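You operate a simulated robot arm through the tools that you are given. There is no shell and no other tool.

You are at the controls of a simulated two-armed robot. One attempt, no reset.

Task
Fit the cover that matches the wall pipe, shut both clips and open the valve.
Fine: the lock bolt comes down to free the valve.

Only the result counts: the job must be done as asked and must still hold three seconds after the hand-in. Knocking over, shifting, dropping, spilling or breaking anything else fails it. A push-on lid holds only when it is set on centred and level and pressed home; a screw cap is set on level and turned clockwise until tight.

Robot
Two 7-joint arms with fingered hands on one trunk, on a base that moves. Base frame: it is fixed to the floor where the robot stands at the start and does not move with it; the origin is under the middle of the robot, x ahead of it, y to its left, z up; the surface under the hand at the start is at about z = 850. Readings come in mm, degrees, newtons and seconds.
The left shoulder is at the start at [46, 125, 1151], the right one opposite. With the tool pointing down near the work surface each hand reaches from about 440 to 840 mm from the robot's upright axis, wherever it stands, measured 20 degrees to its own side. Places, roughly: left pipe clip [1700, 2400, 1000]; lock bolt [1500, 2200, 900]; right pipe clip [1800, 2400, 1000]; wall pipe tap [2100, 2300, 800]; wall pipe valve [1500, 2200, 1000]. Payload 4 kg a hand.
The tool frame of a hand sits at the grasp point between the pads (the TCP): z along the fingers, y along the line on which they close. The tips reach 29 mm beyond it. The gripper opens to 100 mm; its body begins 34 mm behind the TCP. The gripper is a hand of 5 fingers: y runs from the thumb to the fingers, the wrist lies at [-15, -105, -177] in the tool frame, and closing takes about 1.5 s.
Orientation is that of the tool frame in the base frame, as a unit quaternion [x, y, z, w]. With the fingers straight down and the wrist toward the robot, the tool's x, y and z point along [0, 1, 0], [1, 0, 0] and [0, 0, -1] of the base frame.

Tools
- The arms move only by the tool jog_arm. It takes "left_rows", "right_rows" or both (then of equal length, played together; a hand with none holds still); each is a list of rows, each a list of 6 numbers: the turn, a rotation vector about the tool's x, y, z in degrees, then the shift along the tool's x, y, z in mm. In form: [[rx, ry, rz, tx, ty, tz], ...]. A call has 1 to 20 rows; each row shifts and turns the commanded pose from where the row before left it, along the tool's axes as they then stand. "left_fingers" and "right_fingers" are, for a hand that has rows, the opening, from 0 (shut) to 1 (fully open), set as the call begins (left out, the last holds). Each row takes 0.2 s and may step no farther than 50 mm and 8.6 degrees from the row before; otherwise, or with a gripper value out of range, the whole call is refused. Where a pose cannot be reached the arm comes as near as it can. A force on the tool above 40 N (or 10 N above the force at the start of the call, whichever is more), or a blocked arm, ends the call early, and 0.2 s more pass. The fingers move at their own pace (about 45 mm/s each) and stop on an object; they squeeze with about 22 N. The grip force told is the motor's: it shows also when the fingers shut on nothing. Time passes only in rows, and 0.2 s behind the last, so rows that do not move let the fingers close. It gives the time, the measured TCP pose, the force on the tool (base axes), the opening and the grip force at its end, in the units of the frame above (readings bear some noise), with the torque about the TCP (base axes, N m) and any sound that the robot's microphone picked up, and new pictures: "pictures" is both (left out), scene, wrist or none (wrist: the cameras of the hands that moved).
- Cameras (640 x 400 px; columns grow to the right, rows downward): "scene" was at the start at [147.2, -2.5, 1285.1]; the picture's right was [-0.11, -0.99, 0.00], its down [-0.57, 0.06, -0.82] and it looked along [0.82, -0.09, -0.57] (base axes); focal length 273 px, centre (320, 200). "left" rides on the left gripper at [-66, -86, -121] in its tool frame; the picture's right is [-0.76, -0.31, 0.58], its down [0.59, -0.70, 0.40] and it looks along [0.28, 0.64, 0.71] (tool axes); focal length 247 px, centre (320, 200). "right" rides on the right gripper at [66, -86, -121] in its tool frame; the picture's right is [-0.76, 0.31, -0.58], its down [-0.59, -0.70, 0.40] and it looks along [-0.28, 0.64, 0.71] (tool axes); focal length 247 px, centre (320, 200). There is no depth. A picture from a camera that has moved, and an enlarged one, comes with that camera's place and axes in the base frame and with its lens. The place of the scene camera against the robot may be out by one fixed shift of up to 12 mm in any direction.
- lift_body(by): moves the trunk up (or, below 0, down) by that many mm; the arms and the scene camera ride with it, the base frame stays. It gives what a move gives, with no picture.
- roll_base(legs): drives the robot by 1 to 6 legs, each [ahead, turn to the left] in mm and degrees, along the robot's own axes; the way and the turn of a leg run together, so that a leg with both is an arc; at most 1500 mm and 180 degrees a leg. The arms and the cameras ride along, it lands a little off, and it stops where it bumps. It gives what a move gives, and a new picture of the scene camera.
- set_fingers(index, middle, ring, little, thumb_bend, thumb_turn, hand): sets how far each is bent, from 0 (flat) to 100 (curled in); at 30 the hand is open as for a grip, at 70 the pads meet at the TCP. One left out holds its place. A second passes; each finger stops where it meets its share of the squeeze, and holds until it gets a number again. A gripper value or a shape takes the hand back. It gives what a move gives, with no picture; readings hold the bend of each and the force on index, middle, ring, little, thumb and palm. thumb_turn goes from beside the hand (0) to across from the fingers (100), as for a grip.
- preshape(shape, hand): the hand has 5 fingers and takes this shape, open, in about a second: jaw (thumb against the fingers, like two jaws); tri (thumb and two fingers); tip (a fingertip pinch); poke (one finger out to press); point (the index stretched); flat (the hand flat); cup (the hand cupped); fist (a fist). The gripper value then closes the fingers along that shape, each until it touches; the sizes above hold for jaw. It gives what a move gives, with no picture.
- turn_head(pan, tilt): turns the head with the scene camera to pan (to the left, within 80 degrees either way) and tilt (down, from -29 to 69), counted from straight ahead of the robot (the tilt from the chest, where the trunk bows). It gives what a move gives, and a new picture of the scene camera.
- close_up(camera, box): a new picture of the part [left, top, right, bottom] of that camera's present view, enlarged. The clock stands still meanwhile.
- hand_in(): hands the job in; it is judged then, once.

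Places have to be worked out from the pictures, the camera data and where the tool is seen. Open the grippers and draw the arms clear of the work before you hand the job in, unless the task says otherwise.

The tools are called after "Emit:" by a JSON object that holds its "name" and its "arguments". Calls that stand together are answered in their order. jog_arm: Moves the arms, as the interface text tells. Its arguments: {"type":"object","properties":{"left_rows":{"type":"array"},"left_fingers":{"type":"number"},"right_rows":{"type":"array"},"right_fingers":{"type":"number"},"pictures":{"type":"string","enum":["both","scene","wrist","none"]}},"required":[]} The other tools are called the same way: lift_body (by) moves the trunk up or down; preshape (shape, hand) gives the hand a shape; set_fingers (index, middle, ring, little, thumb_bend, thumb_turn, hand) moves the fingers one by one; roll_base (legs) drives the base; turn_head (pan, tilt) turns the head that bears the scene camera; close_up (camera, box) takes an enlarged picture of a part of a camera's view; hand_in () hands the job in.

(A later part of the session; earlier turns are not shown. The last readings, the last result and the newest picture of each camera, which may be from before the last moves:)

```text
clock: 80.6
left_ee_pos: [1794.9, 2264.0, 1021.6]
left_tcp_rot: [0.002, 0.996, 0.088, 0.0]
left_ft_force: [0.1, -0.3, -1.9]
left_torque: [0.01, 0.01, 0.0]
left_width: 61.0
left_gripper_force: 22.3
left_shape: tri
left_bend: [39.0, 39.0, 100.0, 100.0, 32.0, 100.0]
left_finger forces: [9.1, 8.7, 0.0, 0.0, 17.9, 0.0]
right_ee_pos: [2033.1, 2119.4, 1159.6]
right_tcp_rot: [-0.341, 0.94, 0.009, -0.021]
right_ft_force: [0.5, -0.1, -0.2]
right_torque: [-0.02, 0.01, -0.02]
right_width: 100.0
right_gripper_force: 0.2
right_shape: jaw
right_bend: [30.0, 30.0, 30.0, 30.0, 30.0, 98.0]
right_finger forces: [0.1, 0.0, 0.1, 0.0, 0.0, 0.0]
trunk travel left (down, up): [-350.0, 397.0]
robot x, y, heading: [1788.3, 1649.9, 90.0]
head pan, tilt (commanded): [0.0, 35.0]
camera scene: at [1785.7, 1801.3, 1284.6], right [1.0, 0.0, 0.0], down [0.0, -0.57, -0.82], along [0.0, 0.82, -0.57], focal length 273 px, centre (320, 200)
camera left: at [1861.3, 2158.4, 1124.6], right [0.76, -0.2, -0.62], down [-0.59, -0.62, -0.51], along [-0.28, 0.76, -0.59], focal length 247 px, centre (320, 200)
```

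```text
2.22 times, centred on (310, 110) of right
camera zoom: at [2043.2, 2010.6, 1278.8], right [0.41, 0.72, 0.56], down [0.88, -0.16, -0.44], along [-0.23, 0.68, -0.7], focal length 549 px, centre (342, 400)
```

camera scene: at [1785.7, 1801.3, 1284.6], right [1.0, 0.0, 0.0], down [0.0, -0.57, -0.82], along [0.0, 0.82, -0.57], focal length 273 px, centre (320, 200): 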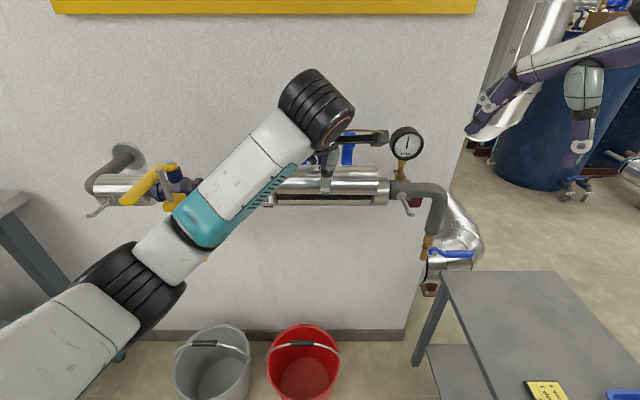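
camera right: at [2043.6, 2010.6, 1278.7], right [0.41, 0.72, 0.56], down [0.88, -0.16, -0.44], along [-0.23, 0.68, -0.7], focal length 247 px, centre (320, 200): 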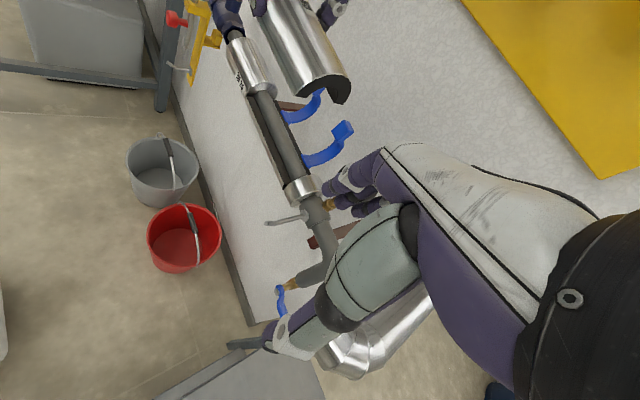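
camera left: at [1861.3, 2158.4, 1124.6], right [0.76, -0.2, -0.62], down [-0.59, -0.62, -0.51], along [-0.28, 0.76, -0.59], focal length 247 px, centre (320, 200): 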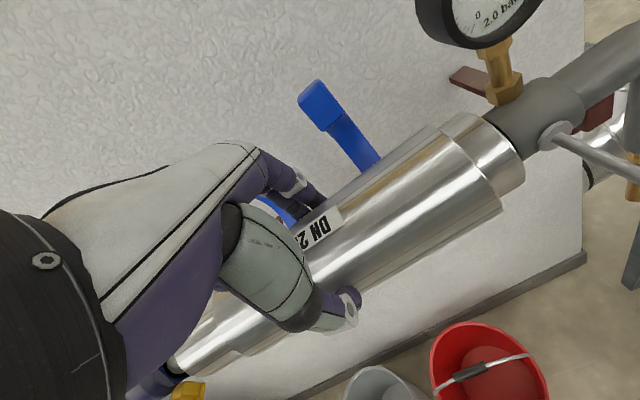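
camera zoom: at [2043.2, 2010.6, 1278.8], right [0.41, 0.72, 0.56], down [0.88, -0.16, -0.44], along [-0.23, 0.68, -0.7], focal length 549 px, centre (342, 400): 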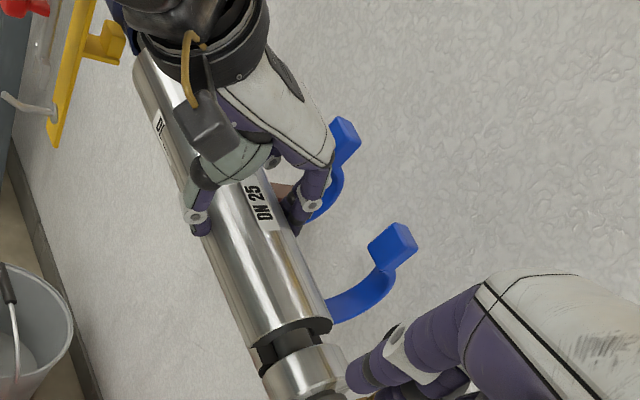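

In the scene view the cover's right end would just meet the ring at this x, so the cover must go about 3–4 mm to the left. I check the end gap more closely in the right and left cameras.

Emit:
{"name": "close_up", "arguments": {"camera": "right", "box": [275, 120, 355, 220]}}

Emit:
{"name": "close_up", "arguments": {"camera": "left", "box": [380, 90, 560, 240]}}

Emit:
{"name": "close_up", "arguments": {"camera": "left", "box": [150, 260, 330, 400]}}

```text
4.00 times, centred on (315, 170) of right
camera zoom: at [2043.2, 2010.6, 1278.8], right [0.41, 0.72, 0.56], down [0.88, -0.16, -0.44], along [-0.23, 0.68, -0.7], focal length 988 px, centre (340, 320)
```

zoom: 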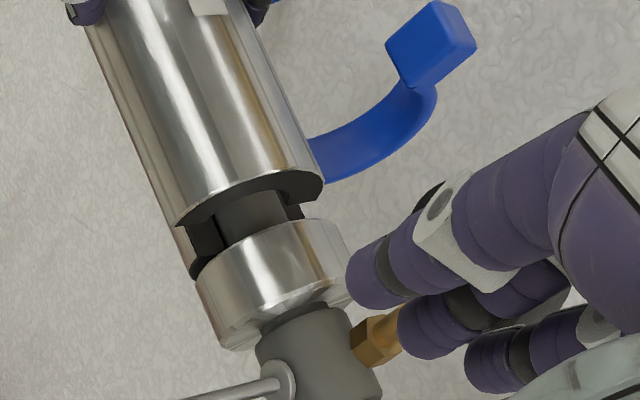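

```text
2.67 times, centred on (470, 165) of left
camera zoom: at [1861.3, 2158.4, 1124.6], right [0.76, -0.2, -0.62], down [-0.59, -0.62, -0.51], along [-0.28, 0.76, -0.59], focal length 659 px, centre (-80, 293)
```

zoom: 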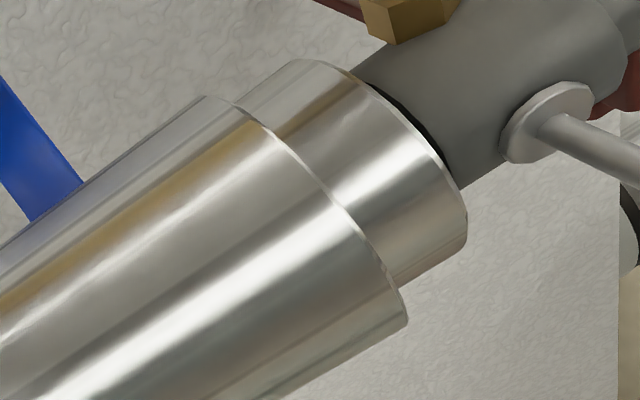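

```text
2.86 times, centred on (240, 330) of left
camera zoom: at [1861.3, 2158.4, 1124.6], right [0.76, -0.2, -0.62], down [-0.59, -0.62, -0.51], along [-0.28, 0.76, -0.59], focal length 706 px, centre (549, -171)
```

zoom: 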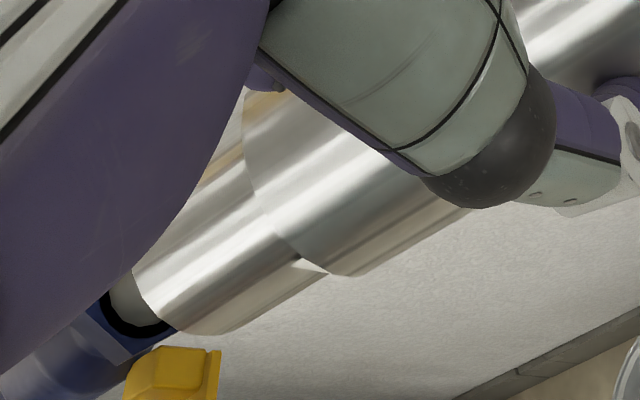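

The two cameras disagree by a few mm in x, so I keep x near 1793.5 and go closer: 30 mm more toward the wall and 15 mm lower, still above the pipe, then compare directly.

Emit:
{"name": "jog_arm", "arguments": {"left_rows": [[0, 0, 0, 1, 14.8, 2.6], [0, 0, 0, 0.5, 14.8, 2.6], [0, 0, 0, 0, -2.6, 14.8], [0, 0, 0, 0, 0, 0]]}}

Emit:
{"name": "close_up", "arguments": {"camera": "scene", "box": [220, 110, 430, 240]}}

Emit:
{"name": "close_up", "arguments": {"camera": "right", "box": [275, 120, 355, 220]}}

Emit:
{"name": "close_up", "arguments": {"camera": "right", "box": [240, 20, 340, 140]}}

```text
clock: 81.6
left_ee_pos: [1794.1, 2293.4, 1006.9]
left_tcp_rot: [0.001, 0.996, 0.087, 0.0]
left_ft_force: [-0.2, 0.2, -1.9]
left_torque: [-0.01, 0.02, -0.03]
left_width: 61.0
left_gripper_force: 21.9
left_shape: tri
left_bend: [39.0, 39.0, 100.0, 100.0, 32.0, 100.0]
left_finger forces: [9.2, 8.5, 0.1, 0.1, 18.0, 0.0]
right_ee_pos: [2033.0, 2119.2, 1159.3]
right_tcp_rot: [-0.341, 0.94, 0.01, -0.021]
right_ft_force: [0.2, 0.4, 0.0]
right_torque: [0.04, 0.01, 0.02]
right_width: 99.8
right_gripper_force: 0.1
right_shape: jaw
right_bend: [30.0, 30.0, 30.0, 30.0, 30.0, 98.0]
right_finger forces: [0.0, 0.0, 0.0, 0.0, 0.1, 0.0]
trunk travel left (down, up): [-350.0, 397.0]
robot x, y, heading: [1780.2, 1645.5, 90.0]
head pan, tilt (commanded): [0.0, 35.0]
camera scene: at [1785.8, 1801.3, 1284.6], right [1.0, 0.0, 0.0], down [0.0, -0.57, -0.82], along [0.0, 0.82, -0.57], focal length 273 px, centre (320, 200)
camera left: at [1860.0, 2189.1, 1110.0], right [0.76, -0.2, -0.62], down [-0.59, -0.62, -0.51], along [-0.28, 0.76, -0.59], focal length 247 px, centre (320, 200)
```

scene: 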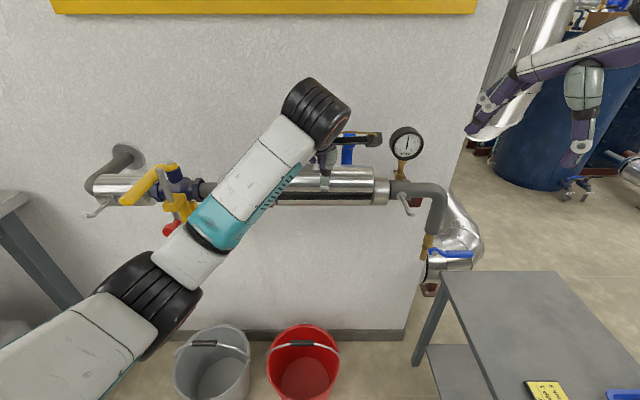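
left: 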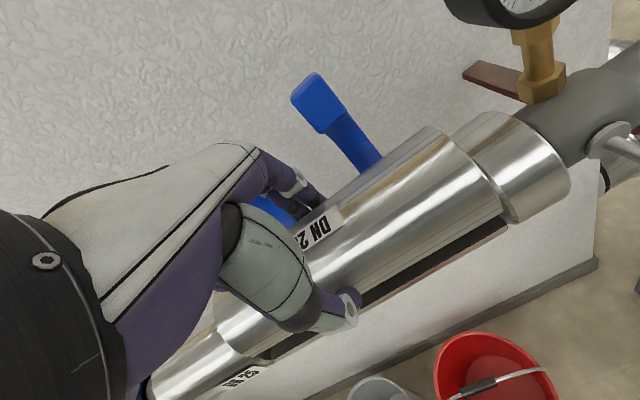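

```text
3.05 times, centred on (325, 175) of scene
camera zoom: at [1785.8, 1801.3, 1284.6], right [1.0, 0.0, 0.0], down [0.0, -0.57, -0.82], along [0.0, 0.82, -0.57], focal length 832 px, centre (305, 276)
```

zoom: 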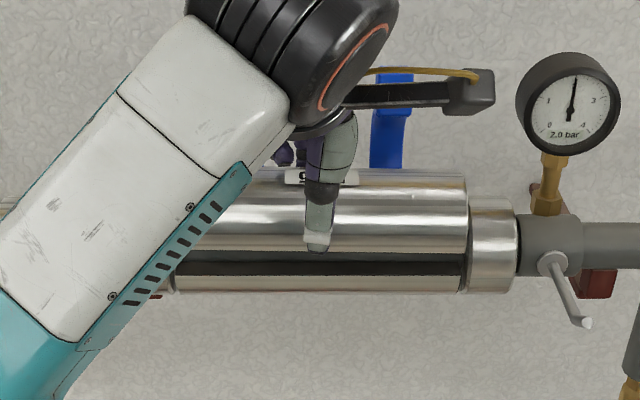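

```text
4.00 times, centred on (315, 170) of right
camera zoom: at [2043.3, 2010.7, 1278.8], right [0.41, 0.72, 0.56], down [0.88, -0.16, -0.44], along [-0.23, 0.68, -0.7], focal length 988 px, centre (340, 320)
```

zoom: 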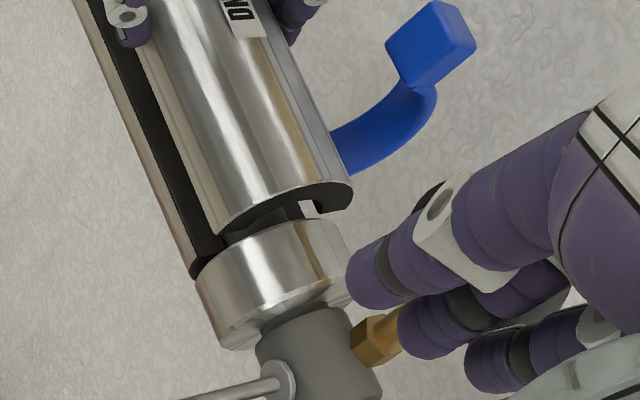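

```text
3.33 times, centred on (290, 80) of right
camera zoom: at [2043.3, 2010.7, 1278.8], right [0.41, 0.72, 0.56], down [0.88, -0.16, -0.44], along [-0.23, 0.68, -0.7], focal length 823 px, centre (420, 600)
```

zoom: 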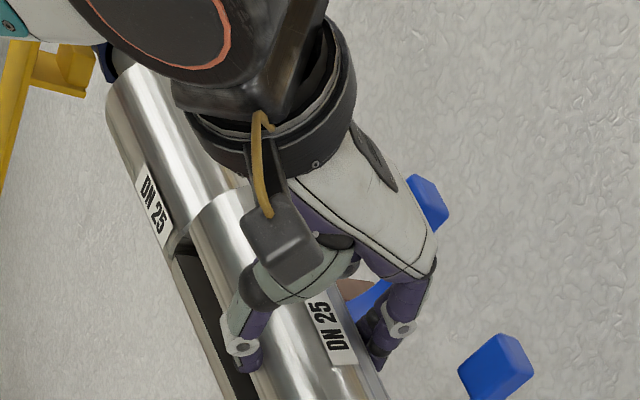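

The cover now hangs just above the pipe, its ends nearly matching the seat ends. I zoom in on the right end of the cover to see how the arch stands over the pipe.

Emit:
{"name": "close_up", "arguments": {"camera": "right", "box": [292, 150, 348, 190]}}

Emit:
{"name": "close_up", "arguments": {"camera": "left", "box": [400, 100, 580, 260]}}

Emit:
{"name": "close_up", "arguments": {"camera": "left", "box": [190, 280, 370, 400]}}

```text
10.00 times, centred on (320, 170) of right
camera zoom: at [2043.3, 2010.7, 1278.8], right [0.41, 0.72, 0.56], down [0.88, -0.16, -0.44], along [-0.23, 0.68, -0.7], focal length 2470 px, centre (320, 500)
```

zoom: 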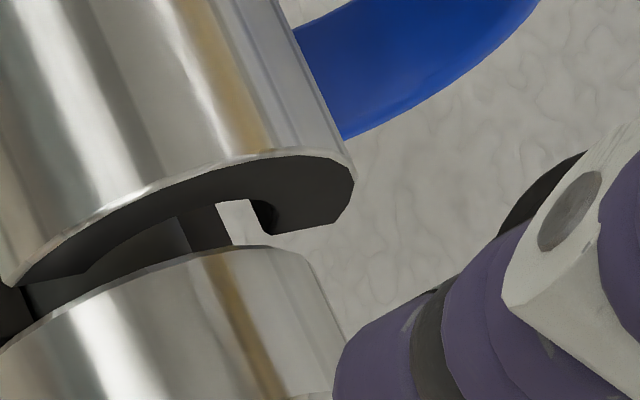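

```text
2.50 times, centred on (490, 180) of left
camera zoom: at [1860.0, 2189.1, 1110.0], right [0.76, -0.2, -0.62], down [-0.59, -0.62, -0.51], along [-0.28, 0.76, -0.59], focal length 617 px, centre (-105, 250)
```

zoom: 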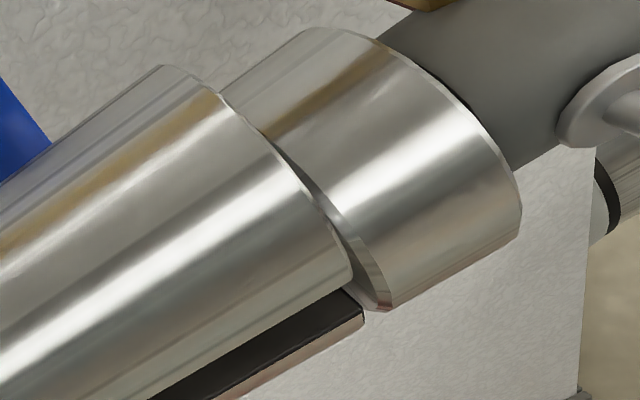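

```text
3.33 times, centred on (280, 340) of left
camera zoom: at [1860.0, 2189.1, 1110.0], right [0.76, -0.2, -0.62], down [-0.59, -0.62, -0.51], along [-0.28, 0.76, -0.59], focal length 823 px, centre (453, -267)
```

zoom: 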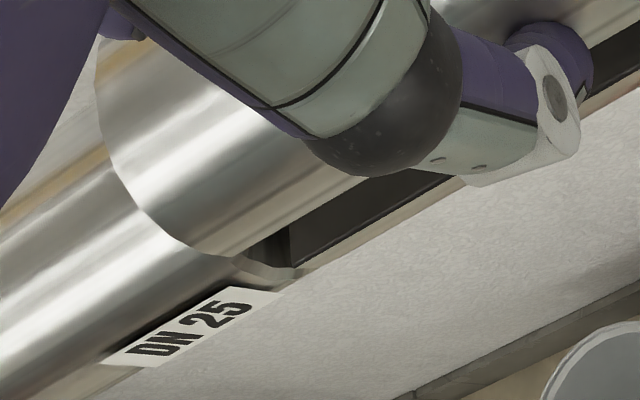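

Using the left camera at both ends: the seat centre is about x 1793.5, its front edge y ≈ 2270 at z ≈ 942, and the cover is yawed about 1° (left end toward the wall). I correct yaw by 1°, move 7.6 mm toward the wall, and lower 12 mm.

Emit:
{"name": "jog_arm", "arguments": {"left_rows": [[0, 0, -1, 0.8, 7.5, 1.3], [0, 0, 0, 0, -1.05, 5.9], [0, 0, 0, 0, -1.05, 5.9], [0, 0, 0, 0, 0, 0]]}}

Emit:
{"name": "close_up", "arguments": {"camera": "left", "box": [400, 100, 580, 260]}}

Emit:
{"name": "close_up", "arguments": {"camera": "left", "box": [190, 280, 370, 400]}}

Emit:
{"name": "close_up", "arguments": {"camera": "right", "box": [240, 30, 360, 190]}}

```text
clock: 82.6
left_ee_pos: [1793.6, 2302.2, 995.2]
left_tcp_rot: [-0.008, 0.996, 0.086, 0.001]
left_ft_force: [-0.2, -1.0, -1.1]
left_torque: [0.0, -0.01, 0.01]
left_width: 60.6
left_gripper_force: 21.5
left_shape: tri
left_bend: [39.0, 39.0, 100.0, 100.0, 32.0, 100.0]
left_finger forces: [9.1, 8.6, 0.0, 0.0, 18.1, 0.0]
right_ee_pos: [2034.0, 2118.6, 1159.4]
right_tcp_rot: [-0.342, 0.939, 0.01, -0.021]
right_ft_force: [-0.1, 0.0, -1.0]
right_torque: [0.03, 0.02, -0.01]
right_width: 99.9
right_gripper_force: 0.1
right_shape: jaw
right_bend: [30.0, 30.0, 30.0, 30.0, 30.0, 98.0]
right_finger forces: [0.0, 0.0, 0.1, 0.0, 0.0, 0.1]
trunk travel left (down, up): [-350.0, 397.0]
robot x, y, heading: [1782.1, 1647.0, 90.1]
head pan, tilt (commanded): [0.0, 35.0]
camera scene: at [1785.7, 1801.4, 1284.6], right [1.0, 0.0, 0.0], down [0.0, -0.57, -0.82], along [0.0, 0.82, -0.57], focal length 273 px, centre (320, 200)
camera left: at [1861.1, 2197.5, 1098.0], right [0.76, -0.19, -0.62], down [-0.58, -0.63, -0.52], along [-0.29, 0.75, -0.59], focal length 247 px, centre (320, 200)
```

scene: 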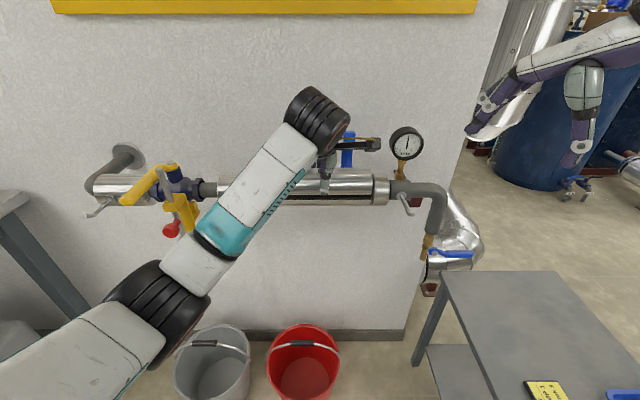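
left: 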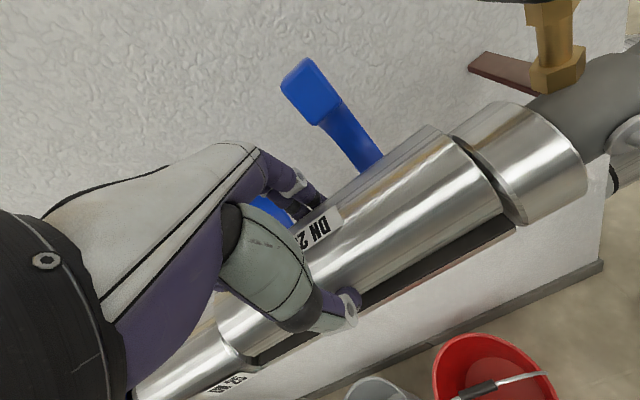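

```text
2.50 times, centred on (490, 180) of left
camera zoom: at [1861.1, 2197.5, 1098.0], right [0.76, -0.19, -0.62], down [-0.58, -0.63, -0.52], along [-0.29, 0.75, -0.59], focal length 617 px, centre (-105, 250)
```

zoom: 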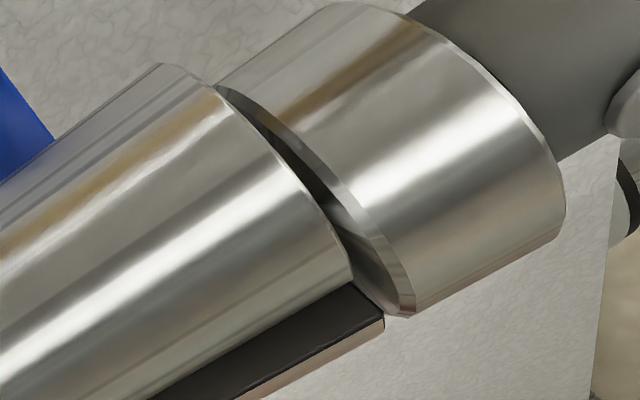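

```text
3.33 times, centred on (280, 340) of left
camera zoom: at [1861.1, 2197.5, 1098.0], right [0.76, -0.19, -0.62], down [-0.58, -0.63, -0.52], along [-0.29, 0.75, -0.59], focal length 823 px, centre (453, -267)
```

zoom: 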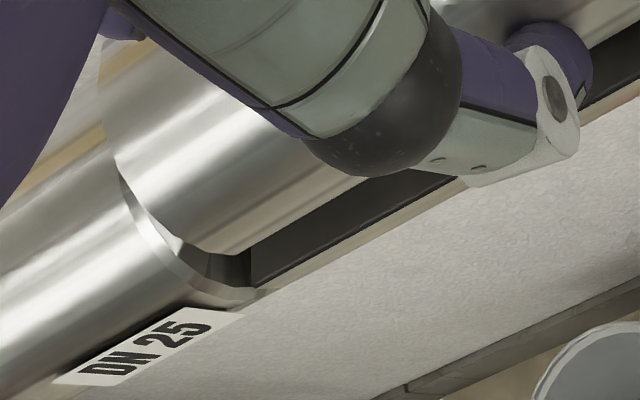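

```text
2.50 times, centred on (300, 110) of right
camera zoom: at [2043.3, 2010.7, 1278.8], right [0.41, 0.72, 0.56], down [0.88, -0.16, -0.44], along [-0.23, 0.68, -0.7], focal length 617 px, centre (370, 425)
```

zoom: 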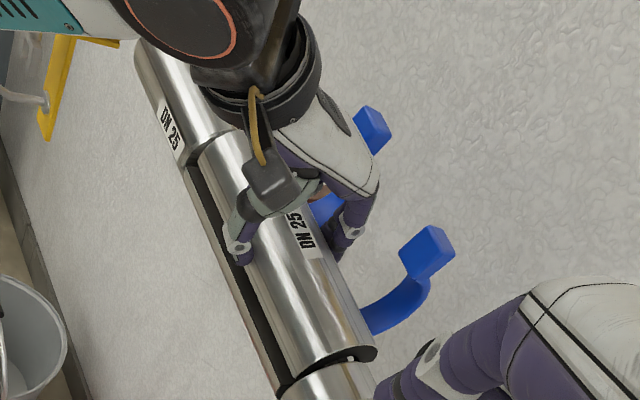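

Both end gaps are visible and the front edges line up. I lower 8 mm and read the force.

Emit:
{"name": "jog_arm", "arguments": {"left_rows": [[0, 0, 0, 0.3, -0.7, 3.94], [0, 0, 0, 0.3, -0.7, 3.94], [0, 0, 0, 0, 0, 0]], "pictures": "wrist"}}

Emit:
{"name": "close_up", "arguments": {"camera": "left", "box": [400, 100, 580, 260]}}

Emit:
{"name": "close_up", "arguments": {"camera": "left", "box": [190, 280, 370, 400]}}

Emit:
{"name": "close_up", "arguments": {"camera": "right", "box": [292, 150, 348, 190]}}

```text
clock: 83.4
left_ee_pos: [1793.9, 2300.3, 986.5]
left_tcp_rot: [-0.006, 0.996, 0.089, 0.002]
left_ft_force: [1.2, -5.4, 2.8]
left_torque: [-0.34, -0.02, -0.05]
left_width: 60.2
left_gripper_force: 21.7
left_shape: tri
left_bend: [40.0, 40.0, 100.0, 100.0, 31.0, 100.0]
left_finger forces: [8.4, 7.9, 0.0, 0.0, 23.3, 0.1]
right_ee_pos: [2034.2, 2117.1, 1159.5]
right_tcp_rot: [-0.341, 0.94, 0.011, -0.021]
right_ft_force: [-0.1, -0.8, -0.1]
right_torque: [-0.02, -0.01, 0.02]
right_width: 99.8
right_gripper_force: 0.1
right_shape: jaw
right_bend: [30.0, 30.0, 30.0, 30.0, 30.0, 98.0]
right_finger forces: [0.1, 0.0, 0.0, 0.1, 0.0, 0.0]
trunk travel left (down, up): [-350.0, 397.0]
robot x, y, heading: [1783.3, 1649.9, 90.0]
head pan, tilt (commanded): [0.0, 35.0]
camera left: at [1860.6, 2196.3, 1090.7], right [0.76, -0.19, -0.62], down [-0.58, -0.63, -0.52], along [-0.29, 0.75, -0.59], focal length 247 px, centre (320, 200)
```

left: 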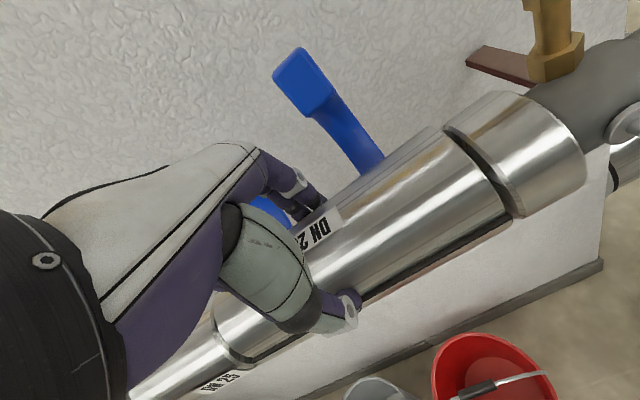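

```text
2.50 times, centred on (490, 180) of left
camera zoom: at [1860.6, 2196.3, 1090.7], right [0.76, -0.19, -0.62], down [-0.58, -0.63, -0.52], along [-0.29, 0.75, -0.59], focal length 617 px, centre (-105, 250)
```

zoom: 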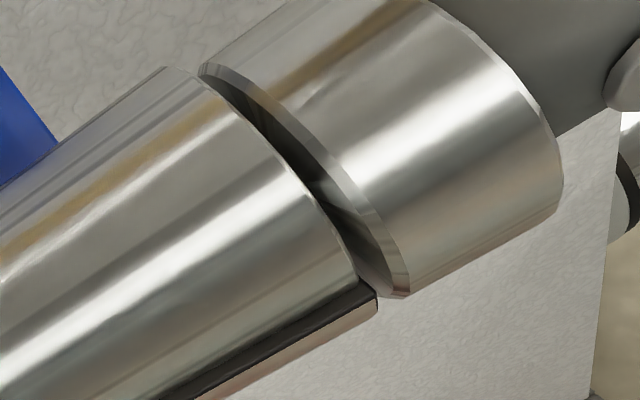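

```text
3.33 times, centred on (280, 340) of left
camera zoom: at [1860.6, 2196.3, 1090.7], right [0.76, -0.19, -0.62], down [-0.58, -0.63, -0.52], along [-0.29, 0.75, -0.59], focal length 823 px, centre (453, -267)
```

zoom: 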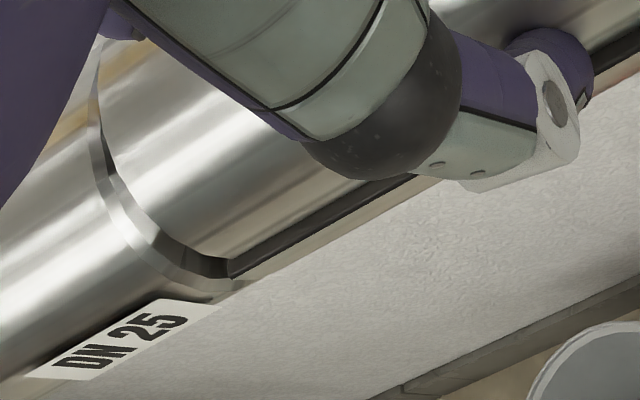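

```text
10.00 times, centred on (320, 170) of right
camera zoom: at [2043.4, 2009.5, 1279.2], right [0.41, 0.72, 0.56], down [0.88, -0.16, -0.44], along [-0.23, 0.68, -0.7], focal length 2470 px, centre (320, 500)
```

zoom: 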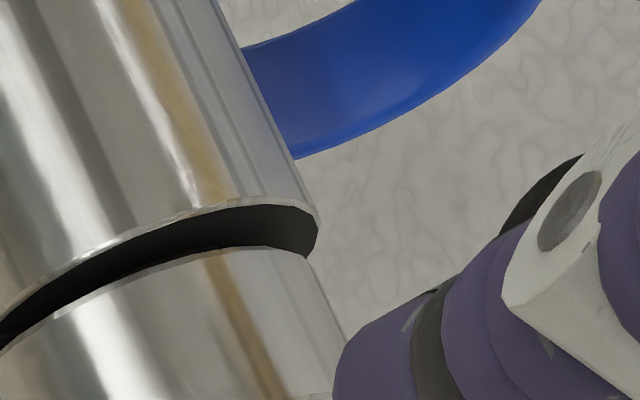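

Contact: the tool is pushed toward me (−5.4 N in y) and slightly up, so the cover is a little too far toward the wall. I ease it 2.5 mm toward me and read again.

Emit:
{"name": "jog_arm", "arguments": {"left_rows": [[0, 0, 0, 0, -2.46, -0.43], [0, 0, 0, 0, 0, 0]], "pictures": "none"}}

```text
clock: 84.0
left_ee_pos: [1792.3, 2298.5, 986.9]
left_tcp_rot: [-0.008, 0.996, 0.088, 0.002]
left_ft_force: [0.6, 1.6, 4.6]
left_torque: [-0.12, -0.04, -0.01]
left_width: 60.5
left_gripper_force: 22.0
left_shape: tri
left_bend: [39.0, 39.0, 100.0, 100.0, 31.0, 100.0]
left_finger forces: [10.8, 10.1, 0.1, 0.1, 19.9, 0.0]
right_ee_pos: [2032.9, 2118.7, 1158.6]
right_tcp_rot: [-0.342, 0.939, 0.01, -0.021]
right_ft_force: [0.3, -0.1, 0.2]
right_torque: [-0.01, -0.03, -0.04]
right_width: 99.9
right_gripper_force: 0.0
right_shape: jaw
right_bend: [30.0, 30.0, 30.0, 30.0, 30.0, 98.0]
right_finger forces: [0.0, 0.0, 0.0, 0.0, 0.0, 0.0]
trunk travel left (down, up): [-350.0, 397.0]
robot x, y, heading: [1780.7, 1648.0, 89.8]
head pan, tilt (commanded): [0.0, 35.0]
```

The lateral force is gone and the cover now bears lightly (+6 N). I look closely again at both ends before reducing the tilt.

Emit:
{"name": "close_up", "arguments": {"camera": "left", "box": [400, 100, 580, 260]}}

Emit:
{"name": "close_up", "arguments": {"camera": "left", "box": [190, 280, 370, 400]}}

Emit:
{"name": "close_up", "arguments": {"camera": "right", "box": [284, 120, 364, 190]}}

Emit:
{"name": "close_up", "arguments": {"camera": "scene", "box": [260, 130, 420, 230]}}

```text
2.50 times, centred on (490, 180) of left
camera zoom: at [1860.6, 2194.9, 1090.3], right [0.76, -0.19, -0.62], down [-0.58, -0.63, -0.52], along [-0.29, 0.75, -0.59], focal length 617 px, centre (-105, 250)
```

zoom: 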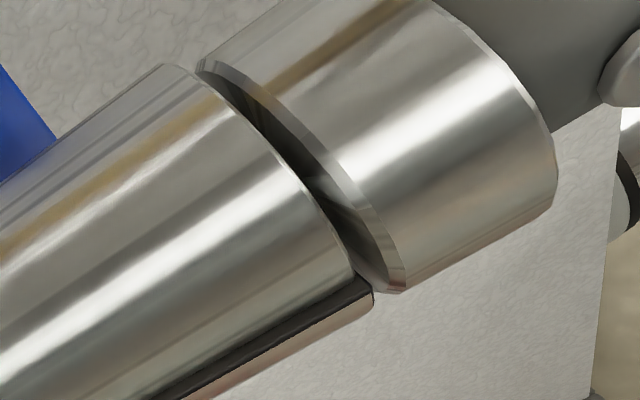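

```text
3.33 times, centred on (280, 340) of left
camera zoom: at [1860.6, 2194.9, 1090.3], right [0.76, -0.19, -0.62], down [-0.58, -0.63, -0.52], along [-0.29, 0.75, -0.59], focal length 823 px, centre (453, -267)
```

zoom: 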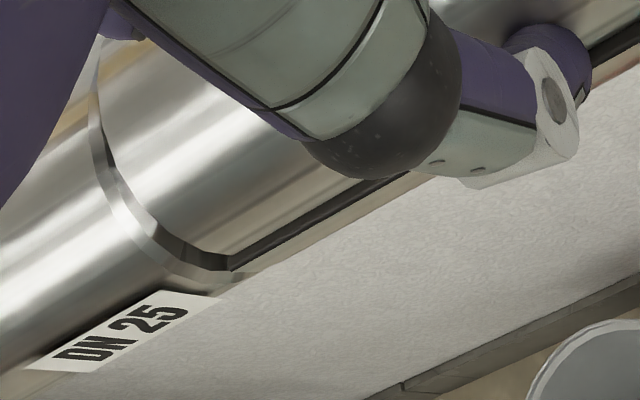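

```text
5.71 times, centred on (324, 155) of right
camera zoom: at [2043.4, 2010.5, 1278.9], right [0.41, 0.72, 0.56], down [0.88, -0.16, -0.44], along [-0.23, 0.68, -0.7], focal length 1411 px, centre (297, 457)
```

zoom: 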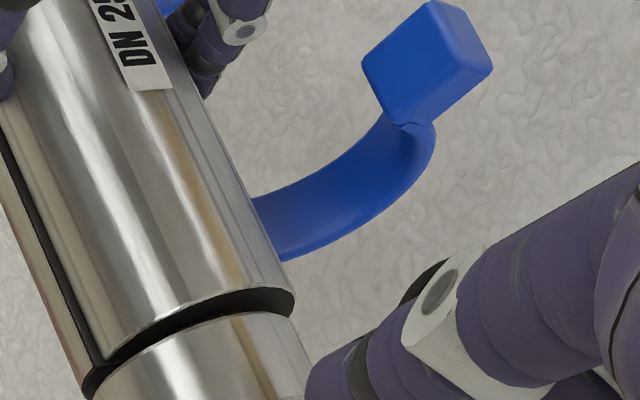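

```text
4.00 times, centred on (340, 180) of scene
camera zoom: at [1785.8, 1801.1, 1284.6], right [1.0, 0.0, 0.0], down [0.0, -0.57, -0.82], along [0.0, 0.82, -0.57], focal length 1092 px, centre (240, 280)
```

zoom: 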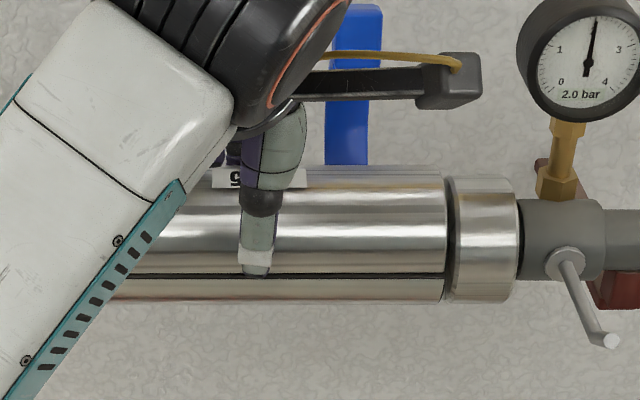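

The front edge rests on the lower half along its whole length with small gaps at both ends. I open the fingers gently to let the back edge settle.

Emit:
{"name": "jog_arm", "arguments": {"left_rows": [[0, 0, 0, 0, 0, 0], [0, 0, 0, 0, 0, 0], [0, 0, 0, 0, 0, 0], [0, 0, 0, 0, 0, 0]], "left_fingers": 0.72}}

Emit:
{"name": "close_up", "arguments": {"camera": "left", "box": [400, 100, 580, 260]}}

Emit:
{"name": "close_up", "arguments": {"camera": "right", "box": [240, 30, 360, 190]}}

Emit:
{"name": "close_up", "arguments": {"camera": "scene", "box": [260, 130, 420, 230]}}

```text
clock: 85.0
left_ee_pos: [1792.0, 2298.6, 986.3]
left_tcp_rot: [-0.008, 0.996, 0.087, 0.001]
left_ft_force: [-1.0, 0.2, 1.0]
left_torque: [0.03, -0.01, 0.02]
left_width: 71.8
left_gripper_force: 0.0
left_shape: tri
left_bend: [41.0, 35.0, 99.0, 99.0, 31.0, 99.0]
left_finger forces: [0.1, 0.1, 0.0, 0.0, 0.1, 0.0]
right_ee_pos: [2033.9, 2118.5, 1159.3]
right_tcp_rot: [-0.341, 0.94, 0.01, -0.021]
right_ft_force: [-0.4, -0.1, 0.9]
right_torque: [0.01, 0.02, 0.0]
right_width: 99.9
right_gripper_force: 0.0
right_shape: jaw
right_bend: [30.0, 30.0, 30.0, 30.0, 30.0, 98.0]
right_finger forces: [0.0, 0.1, 0.0, 0.0, 0.0, 0.1]
trunk travel left (down, up): [-350.0, 397.0]
robot x, y, heading: [1785.1, 1651.0, 90.0]
head pan, tilt (commanded): [0.0, 35.0]
camera scene: at [1785.8, 1801.2, 1284.6], right [1.0, 0.0, 0.0], down [0.0, -0.57, -0.82], along [0.0, 0.82, -0.57], focal length 273 px, centre (320, 200)
camera left: at [1860.6, 2194.9, 1089.7], right [0.76, -0.19, -0.62], down [-0.58, -0.63, -0.52], along [-0.29, 0.75, -0.59], focal length 247 px, centre (320, 200)
```

scene: 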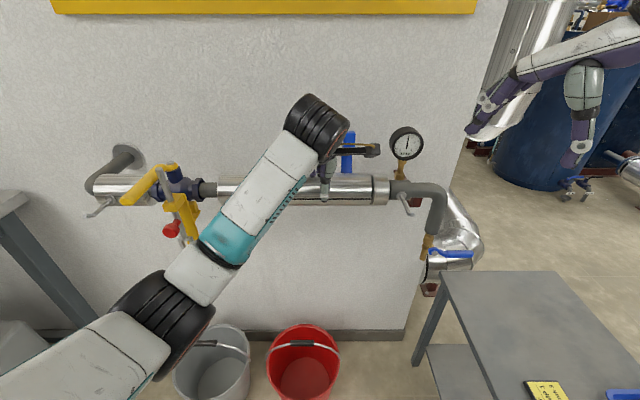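
left: 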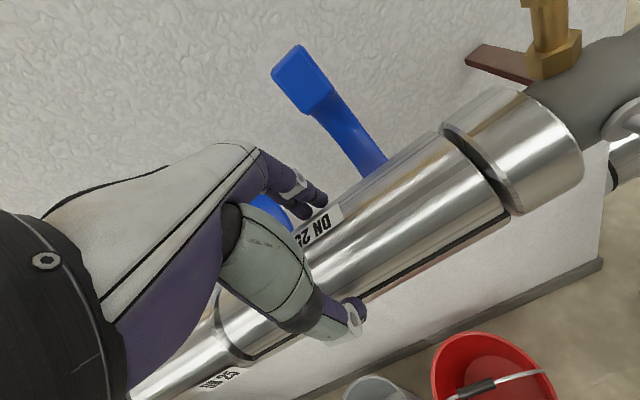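

```text
2.50 times, centred on (490, 180) of left
camera zoom: at [1860.6, 2194.9, 1089.7], right [0.76, -0.19, -0.62], down [-0.58, -0.63, -0.52], along [-0.29, 0.75, -0.59], focal length 617 px, centre (-105, 250)
```

zoom: 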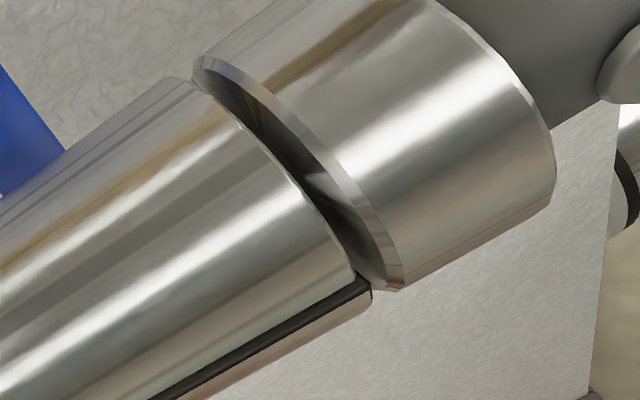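

```text
2.50 times, centred on (300, 110) of right
camera zoom: at [2043.3, 2010.6, 1278.8], right [0.41, 0.72, 0.56], down [0.88, -0.16, -0.44], along [-0.23, 0.68, -0.7], focal length 617 px, centre (370, 425)
```

zoom: 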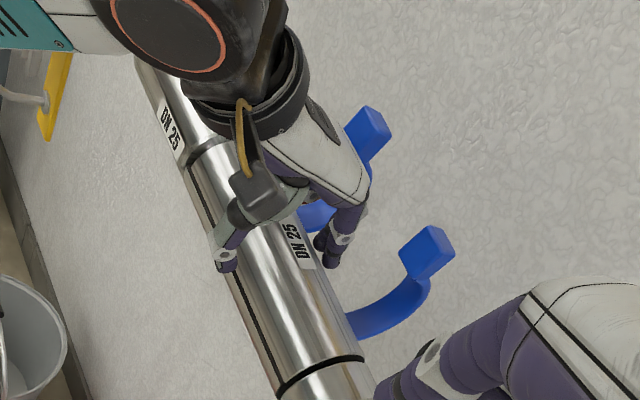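

```text
4.00 times, centred on (340, 180) of scene
camera zoom: at [1785.8, 1801.2, 1284.6], right [1.0, 0.0, 0.0], down [0.0, -0.57, -0.82], along [0.0, 0.82, -0.57], focal length 1092 px, centre (240, 280)
```

zoom: 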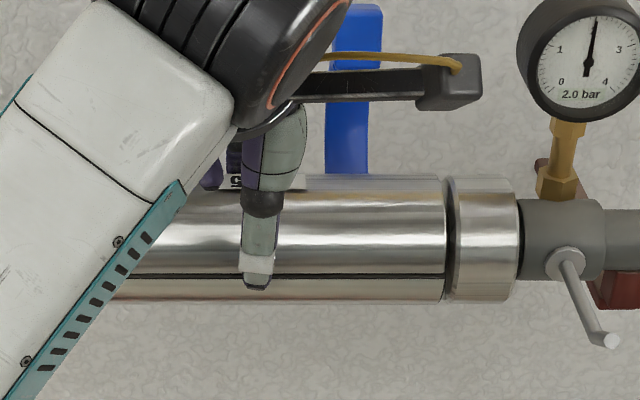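

The cover has settled level between collar and ring. I open a bit wider and draw the hand straight up, watching that the cover stays.

Emit:
{"name": "jog_arm", "arguments": {"left_rows": [[0, 0, 0, 0, 0, 0], [0, 0, 0, 0, 0, 0], [0, 0, 0, 0, 1.0, -5.9], [0, 0, 0, 0, 1.7, -9.8], [0, 0, 0, 0, 0, 0]], "left_fingers": 0.88}}

Emit:
{"name": "close_up", "arguments": {"camera": "right", "box": [240, 30, 360, 190]}}

```text
clock: 86.2
left_ee_pos: [1791.9, 2299.2, 1002.4]
left_tcp_rot: [-0.007, 0.996, 0.088, 0.001]
left_ft_force: [0.8, 0.6, -0.7]
left_torque: [-0.01, -0.03, 0.04]
left_width: 87.5
left_gripper_force: 0.0
left_shape: tri
left_bend: [35.0, 31.0, 99.0, 99.0, 30.0, 98.0]
left_finger forces: [0.0, 0.0, 0.1, 0.0, 0.0, 0.0]
right_ee_pos: [2034.4, 2118.7, 1158.8]
right_tcp_rot: [-0.342, 0.94, 0.01, -0.02]
right_ft_force: [0.0, 0.5, 0.9]
right_torque: [-0.01, 0.01, -0.02]
right_width: 99.9
right_gripper_force: 0.0
right_shape: jaw
right_bend: [30.0, 30.0, 30.0, 30.0, 30.0, 98.0]
right_finger forces: [0.1, 0.0, 0.0, 0.0, 0.0, 0.0]
trunk travel left (down, up): [-350.0, 397.0]
robot x, y, heading: [1784.8, 1648.7, 89.9]
head pan, tilt (commanded): [0.0, 35.0]
camera scene: at [1785.7, 1801.2, 1284.6], right [1.0, 0.0, 0.0], down [0.0, -0.57, -0.82], along [0.0, 0.82, -0.57], focal length 273 px, centre (320, 200)
camera left: at [1860.6, 2195.2, 1105.7], right [0.76, -0.19, -0.62], down [-0.58, -0.63, -0.52], along [-0.29, 0.75, -0.59], focal length 247 px, centre (320, 200)
```

scene: 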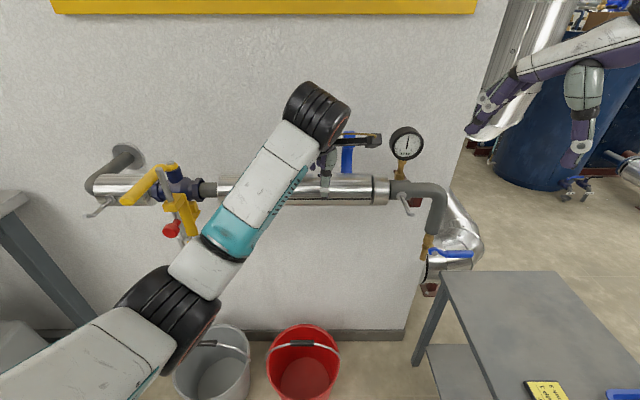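
left: 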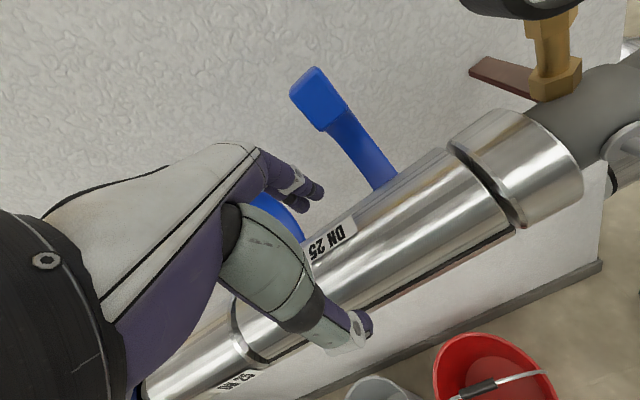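

```text
2.50 times, centred on (300, 110) of right
camera zoom: at [2043.2, 2010.6, 1278.8], right [0.41, 0.72, 0.56], down [0.88, -0.16, -0.44], along [-0.23, 0.68, -0.7], focal length 617 px, centre (370, 425)
```

zoom: 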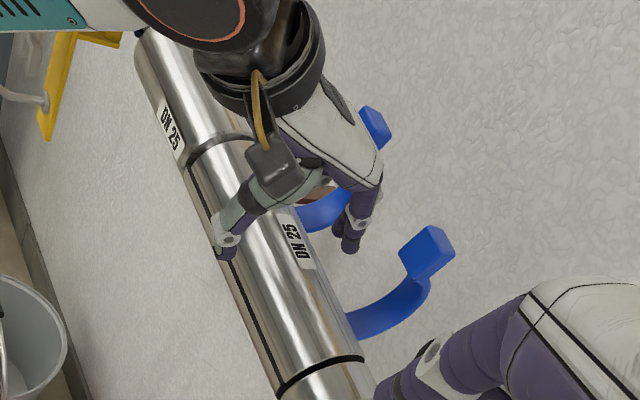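

The cover stays in its seat. I withdraw the left hand up and back.

Emit:
{"name": "jog_arm", "arguments": {"left_rows": [[0, 0, 0, 0, 3.5, -19.7], [0, 0, 0, 0, 3.5, -19.7], [0, 0, 0, 0, 5.2, -29.5], [0, 0, 0, 0, -35, -36], [0, 0, 0, 0, -40, -25], [0, 0, 0, 20, -40, -20], [0, 0, 0, 30, -35, 0], [0, 0, 0, 40, -20, 0], [0, 0, 0, 0, 0, 0]]}}

Emit:
{"name": "close_up", "arguments": {"camera": "right", "box": [220, 20, 360, 200]}}

Emit:
{"name": "close_up", "arguments": {"camera": "scene", "box": [200, 110, 420, 230]}}

```text
refused: row 4 steps farther than a row can; nothing moved
```

```text
2.22 times, centred on (290, 110) of right
camera zoom: at [2043.2, 2010.6, 1278.8], right [0.41, 0.72, 0.56], down [0.88, -0.16, -0.44], along [-0.23, 0.68, -0.7], focal length 549 px, centre (387, 400)
```

zoom: 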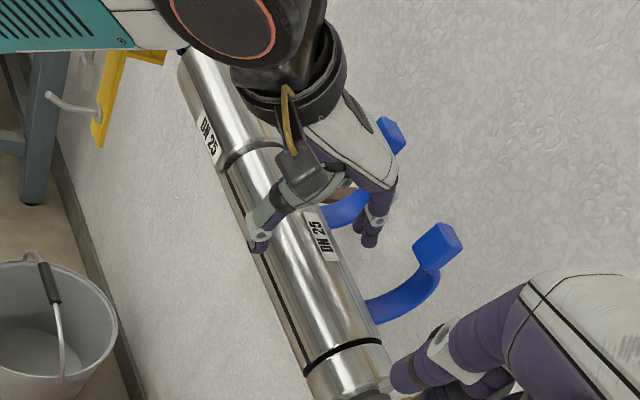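

```text
2.91 times, centred on (310, 170) of scene
camera zoom: at [1785.7, 1801.2, 1284.6], right [1.0, 0.0, 0.0], down [0.0, -0.57, -0.82], along [0.0, 0.82, -0.57], focal length 794 px, centre (349, 287)
```

zoom: 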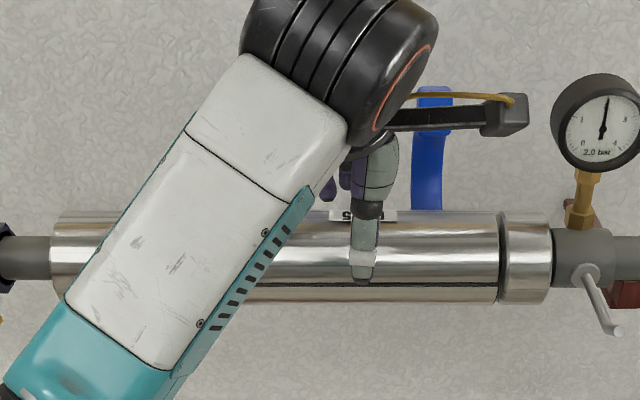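

One step was slightly too long; I resend with smaller steps.

Emit:
{"name": "jog_arm", "arguments": {"left_rows": [[0, 0, 0, 0, 3.5, -19.7], [0, 0, 0, 0, 3.5, -19.7], [0, 0, 0, 0, 5.2, -29.5], [0, 0, 0, 0, -30, -34], [0, 0, 0, 0, -40, -25], [0, 0, 0, 0, -40, -20], [0, 0, 0, 0, -40, 0], [0, 0, 0, 0, 0, 0]]}}

Emit:
{"name": "close_up", "arguments": {"camera": "right", "box": [220, 20, 360, 200]}}

Emit:
{"name": "close_up", "arguments": {"camera": "scene", "box": [200, 110, 420, 230]}}

```text
clock: 88.0
left_ee_pos: [1797.3, 2187.3, 1083.2]
left_tcp_rot: [-0.008, 0.996, 0.088, 0.001]
left_ft_force: [-0.5, 0.8, 0.8]
left_torque: [0.03, -0.02, 0.01]
left_width: 87.8
left_gripper_force: 0.1
left_shape: tri
left_bend: [34.0, 31.0, 99.0, 99.0, 30.0, 98.0]
left_finger forces: [0.0, 0.0, 0.1, 0.0, 0.1, 0.0]
left hand out of reach, approached as far as the arm can: row 6, 7
right_ee_pos: [2032.2, 2118.8, 1159.2]
right_tcp_rot: [-0.341, 0.94, 0.01, -0.02]
right_ft_force: [-0.5, 0.3, -0.3]
right_torque: [0.02, 0.01, -0.01]
right_width: 99.9
right_gripper_force: 0.0
right_shape: jaw
right_bend: [30.0, 30.0, 30.0, 30.0, 30.0, 98.0]
right_finger forces: [0.0, 0.1, 0.1, 0.1, 0.0, 0.1]
trunk travel left (down, up): [-350.0, 397.0]
robot x, y, heading: [1782.0, 1647.2, 89.9]
head pan, tilt (commanded): [0.0, 35.0]
camera scene: at [1785.3, 1801.5, 1284.6], right [1.0, 0.0, 0.0], down [0.0, -0.57, -0.82], along [0.0, 0.82, -0.57], focal length 273 px, centre (320, 200)
camera left: at [1864.5, 2083.3, 1186.2], right [0.76, -0.19, -0.62], down [-0.58, -0.63, -0.52], along [-0.29, 0.75, -0.59], focal length 247 px, centre (320, 200)
```

scene: 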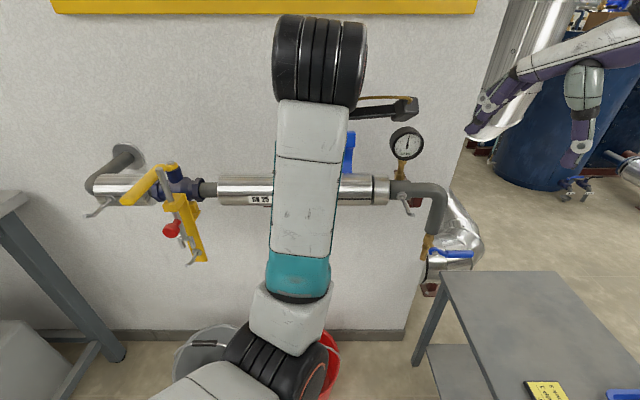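
left: 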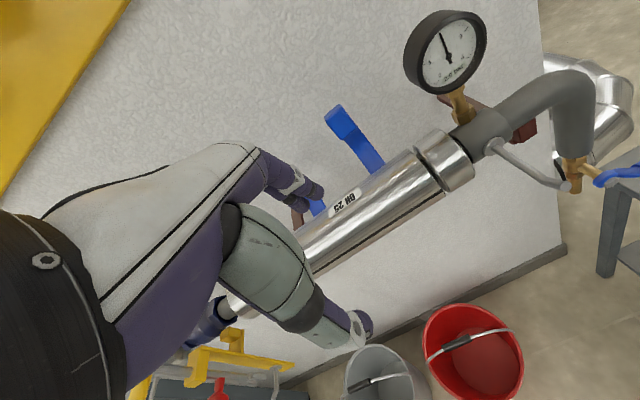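

```text
2.22 times, centred on (290, 110) of right
camera zoom: at [2042.8, 2010.9, 1278.8], right [0.41, 0.72, 0.56], down [0.88, -0.16, -0.44], along [-0.23, 0.68, -0.7], focal length 549 px, centre (387, 400)
```

zoom: 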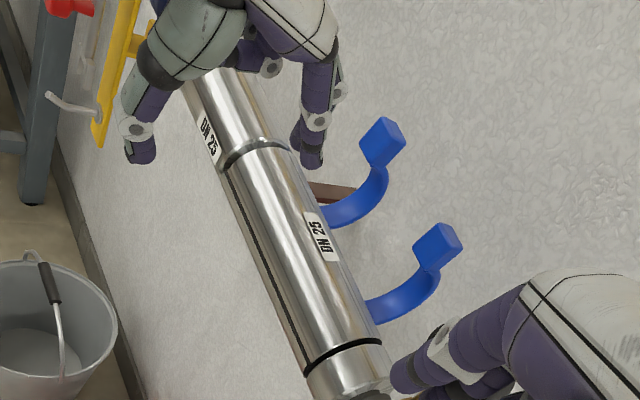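

```text
2.91 times, centred on (310, 170) of scene
camera zoom: at [1785.3, 1801.5, 1284.6], right [1.0, 0.0, 0.0], down [0.0, -0.57, -0.82], along [0.0, 0.82, -0.57], focal length 794 px, centre (349, 287)
```

zoom: 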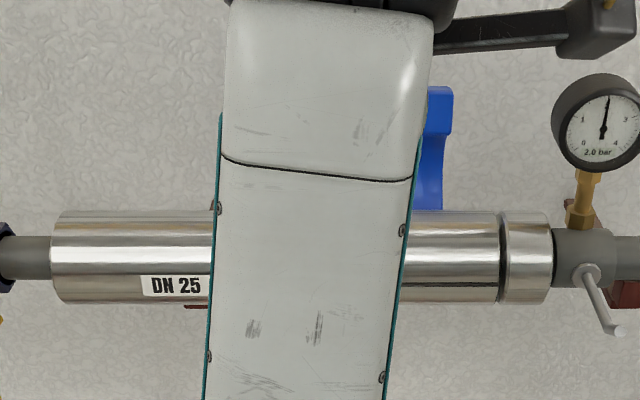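

The cover is seated; a thin split line shows at the front. I close the left fingers and press gently on the crown, between the clips, to push the cover home; first I bring the fingertips above it.

Emit:
{"name": "jog_arm", "arguments": {"left_rows": [[0, 0, 0, 0, 0, 0], [0, 0, 0, 0, 0, 0], [0, 0, 0, 0, 0, 0], [0, 0, 0, 0, 0, 0], [0, 0, 0, 0, 0, 0], [0, 0, 0, 0, 0, 0], [0, 0, 0, 1, 35.5, 6.2], [0, 0, 0, 1, 35.5, 6.2], [0, 0, 0, 1, 35.5, 6.2], [0, 0, 0, 0, -3.5, 19.7], [0, 0, 0, 0, -3.0, 17.0], [0, 0, 0, 0, 0, 0]], "left_fingers": 0}}

Emit:
{"name": "close_up", "arguments": {"camera": "right", "box": [220, 20, 360, 200]}}

```text
clock: 90.6
left_ee_pos: [1794.0, 2296.8, 1047.3]
left_tcp_rot: [-0.007, 0.996, 0.087, 0.001]
left_ft_force: [0.6, 0.3, 0.1]
left_torque: [0.02, 0.02, -0.04]
left_width: 0.0
left_gripper_force: 21.6
left_shape: tri
left_bend: [70.0, 70.0, 100.0, 100.0, 70.0, 100.0]
left_finger forces: [0.0, 0.0, 0.0, 0.1, 0.1, 0.1]
right_ee_pos: [2034.2, 2119.1, 1158.9]
right_tcp_rot: [-0.342, 0.939, 0.01, -0.02]
right_ft_force: [0.7, 0.4, -0.2]
right_torque: [-0.01, 0.0, -0.01]
right_width: 100.2
right_gripper_force: 0.1
right_shape: jaw
right_bend: [30.0, 30.0, 30.0, 30.0, 30.0, 98.0]
right_finger forces: [0.0, 0.0, 0.1, 0.1, 0.0, 0.0]
trunk travel left (down, up): [-350.0, 397.0]
robot x, y, heading: [1782.0, 1652.7, 90.0]
head pan, tilt (commanded): [0.0, 35.0]
camera scene: at [1785.8, 1801.2, 1284.6], right [1.0, 0.0, 0.0], down [0.0, -0.57, -0.82], along [0.0, 0.82, -0.57], focal length 273 px, centre (320, 200)
camera left: at [1861.2, 2192.4, 1150.9], right [0.76, -0.19, -0.62], down [-0.58, -0.63, -0.52], along [-0.29, 0.75, -0.59], focal length 247 px, centre (320, 200)
```

scene: 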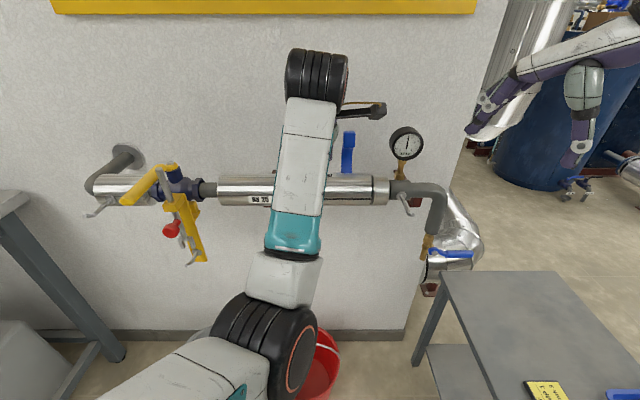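
left: 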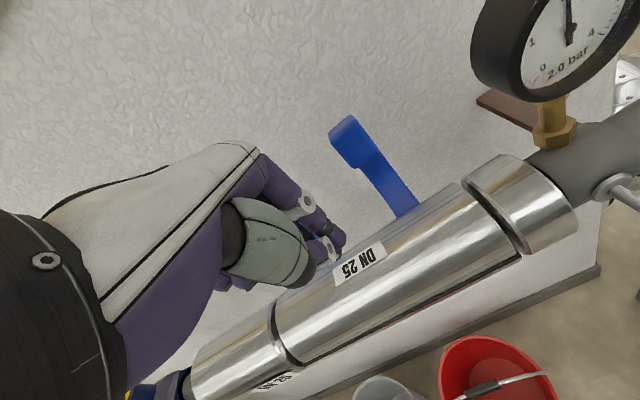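

```text
2.22 times, centred on (290, 110) of right
camera zoom: at [2043.3, 2010.6, 1278.8], right [0.41, 0.72, 0.56], down [0.88, -0.16, -0.44], along [-0.23, 0.68, -0.7], focal length 549 px, centre (387, 400)
```

zoom: 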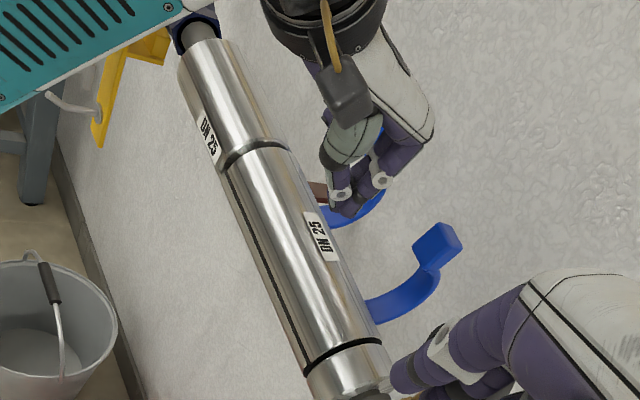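

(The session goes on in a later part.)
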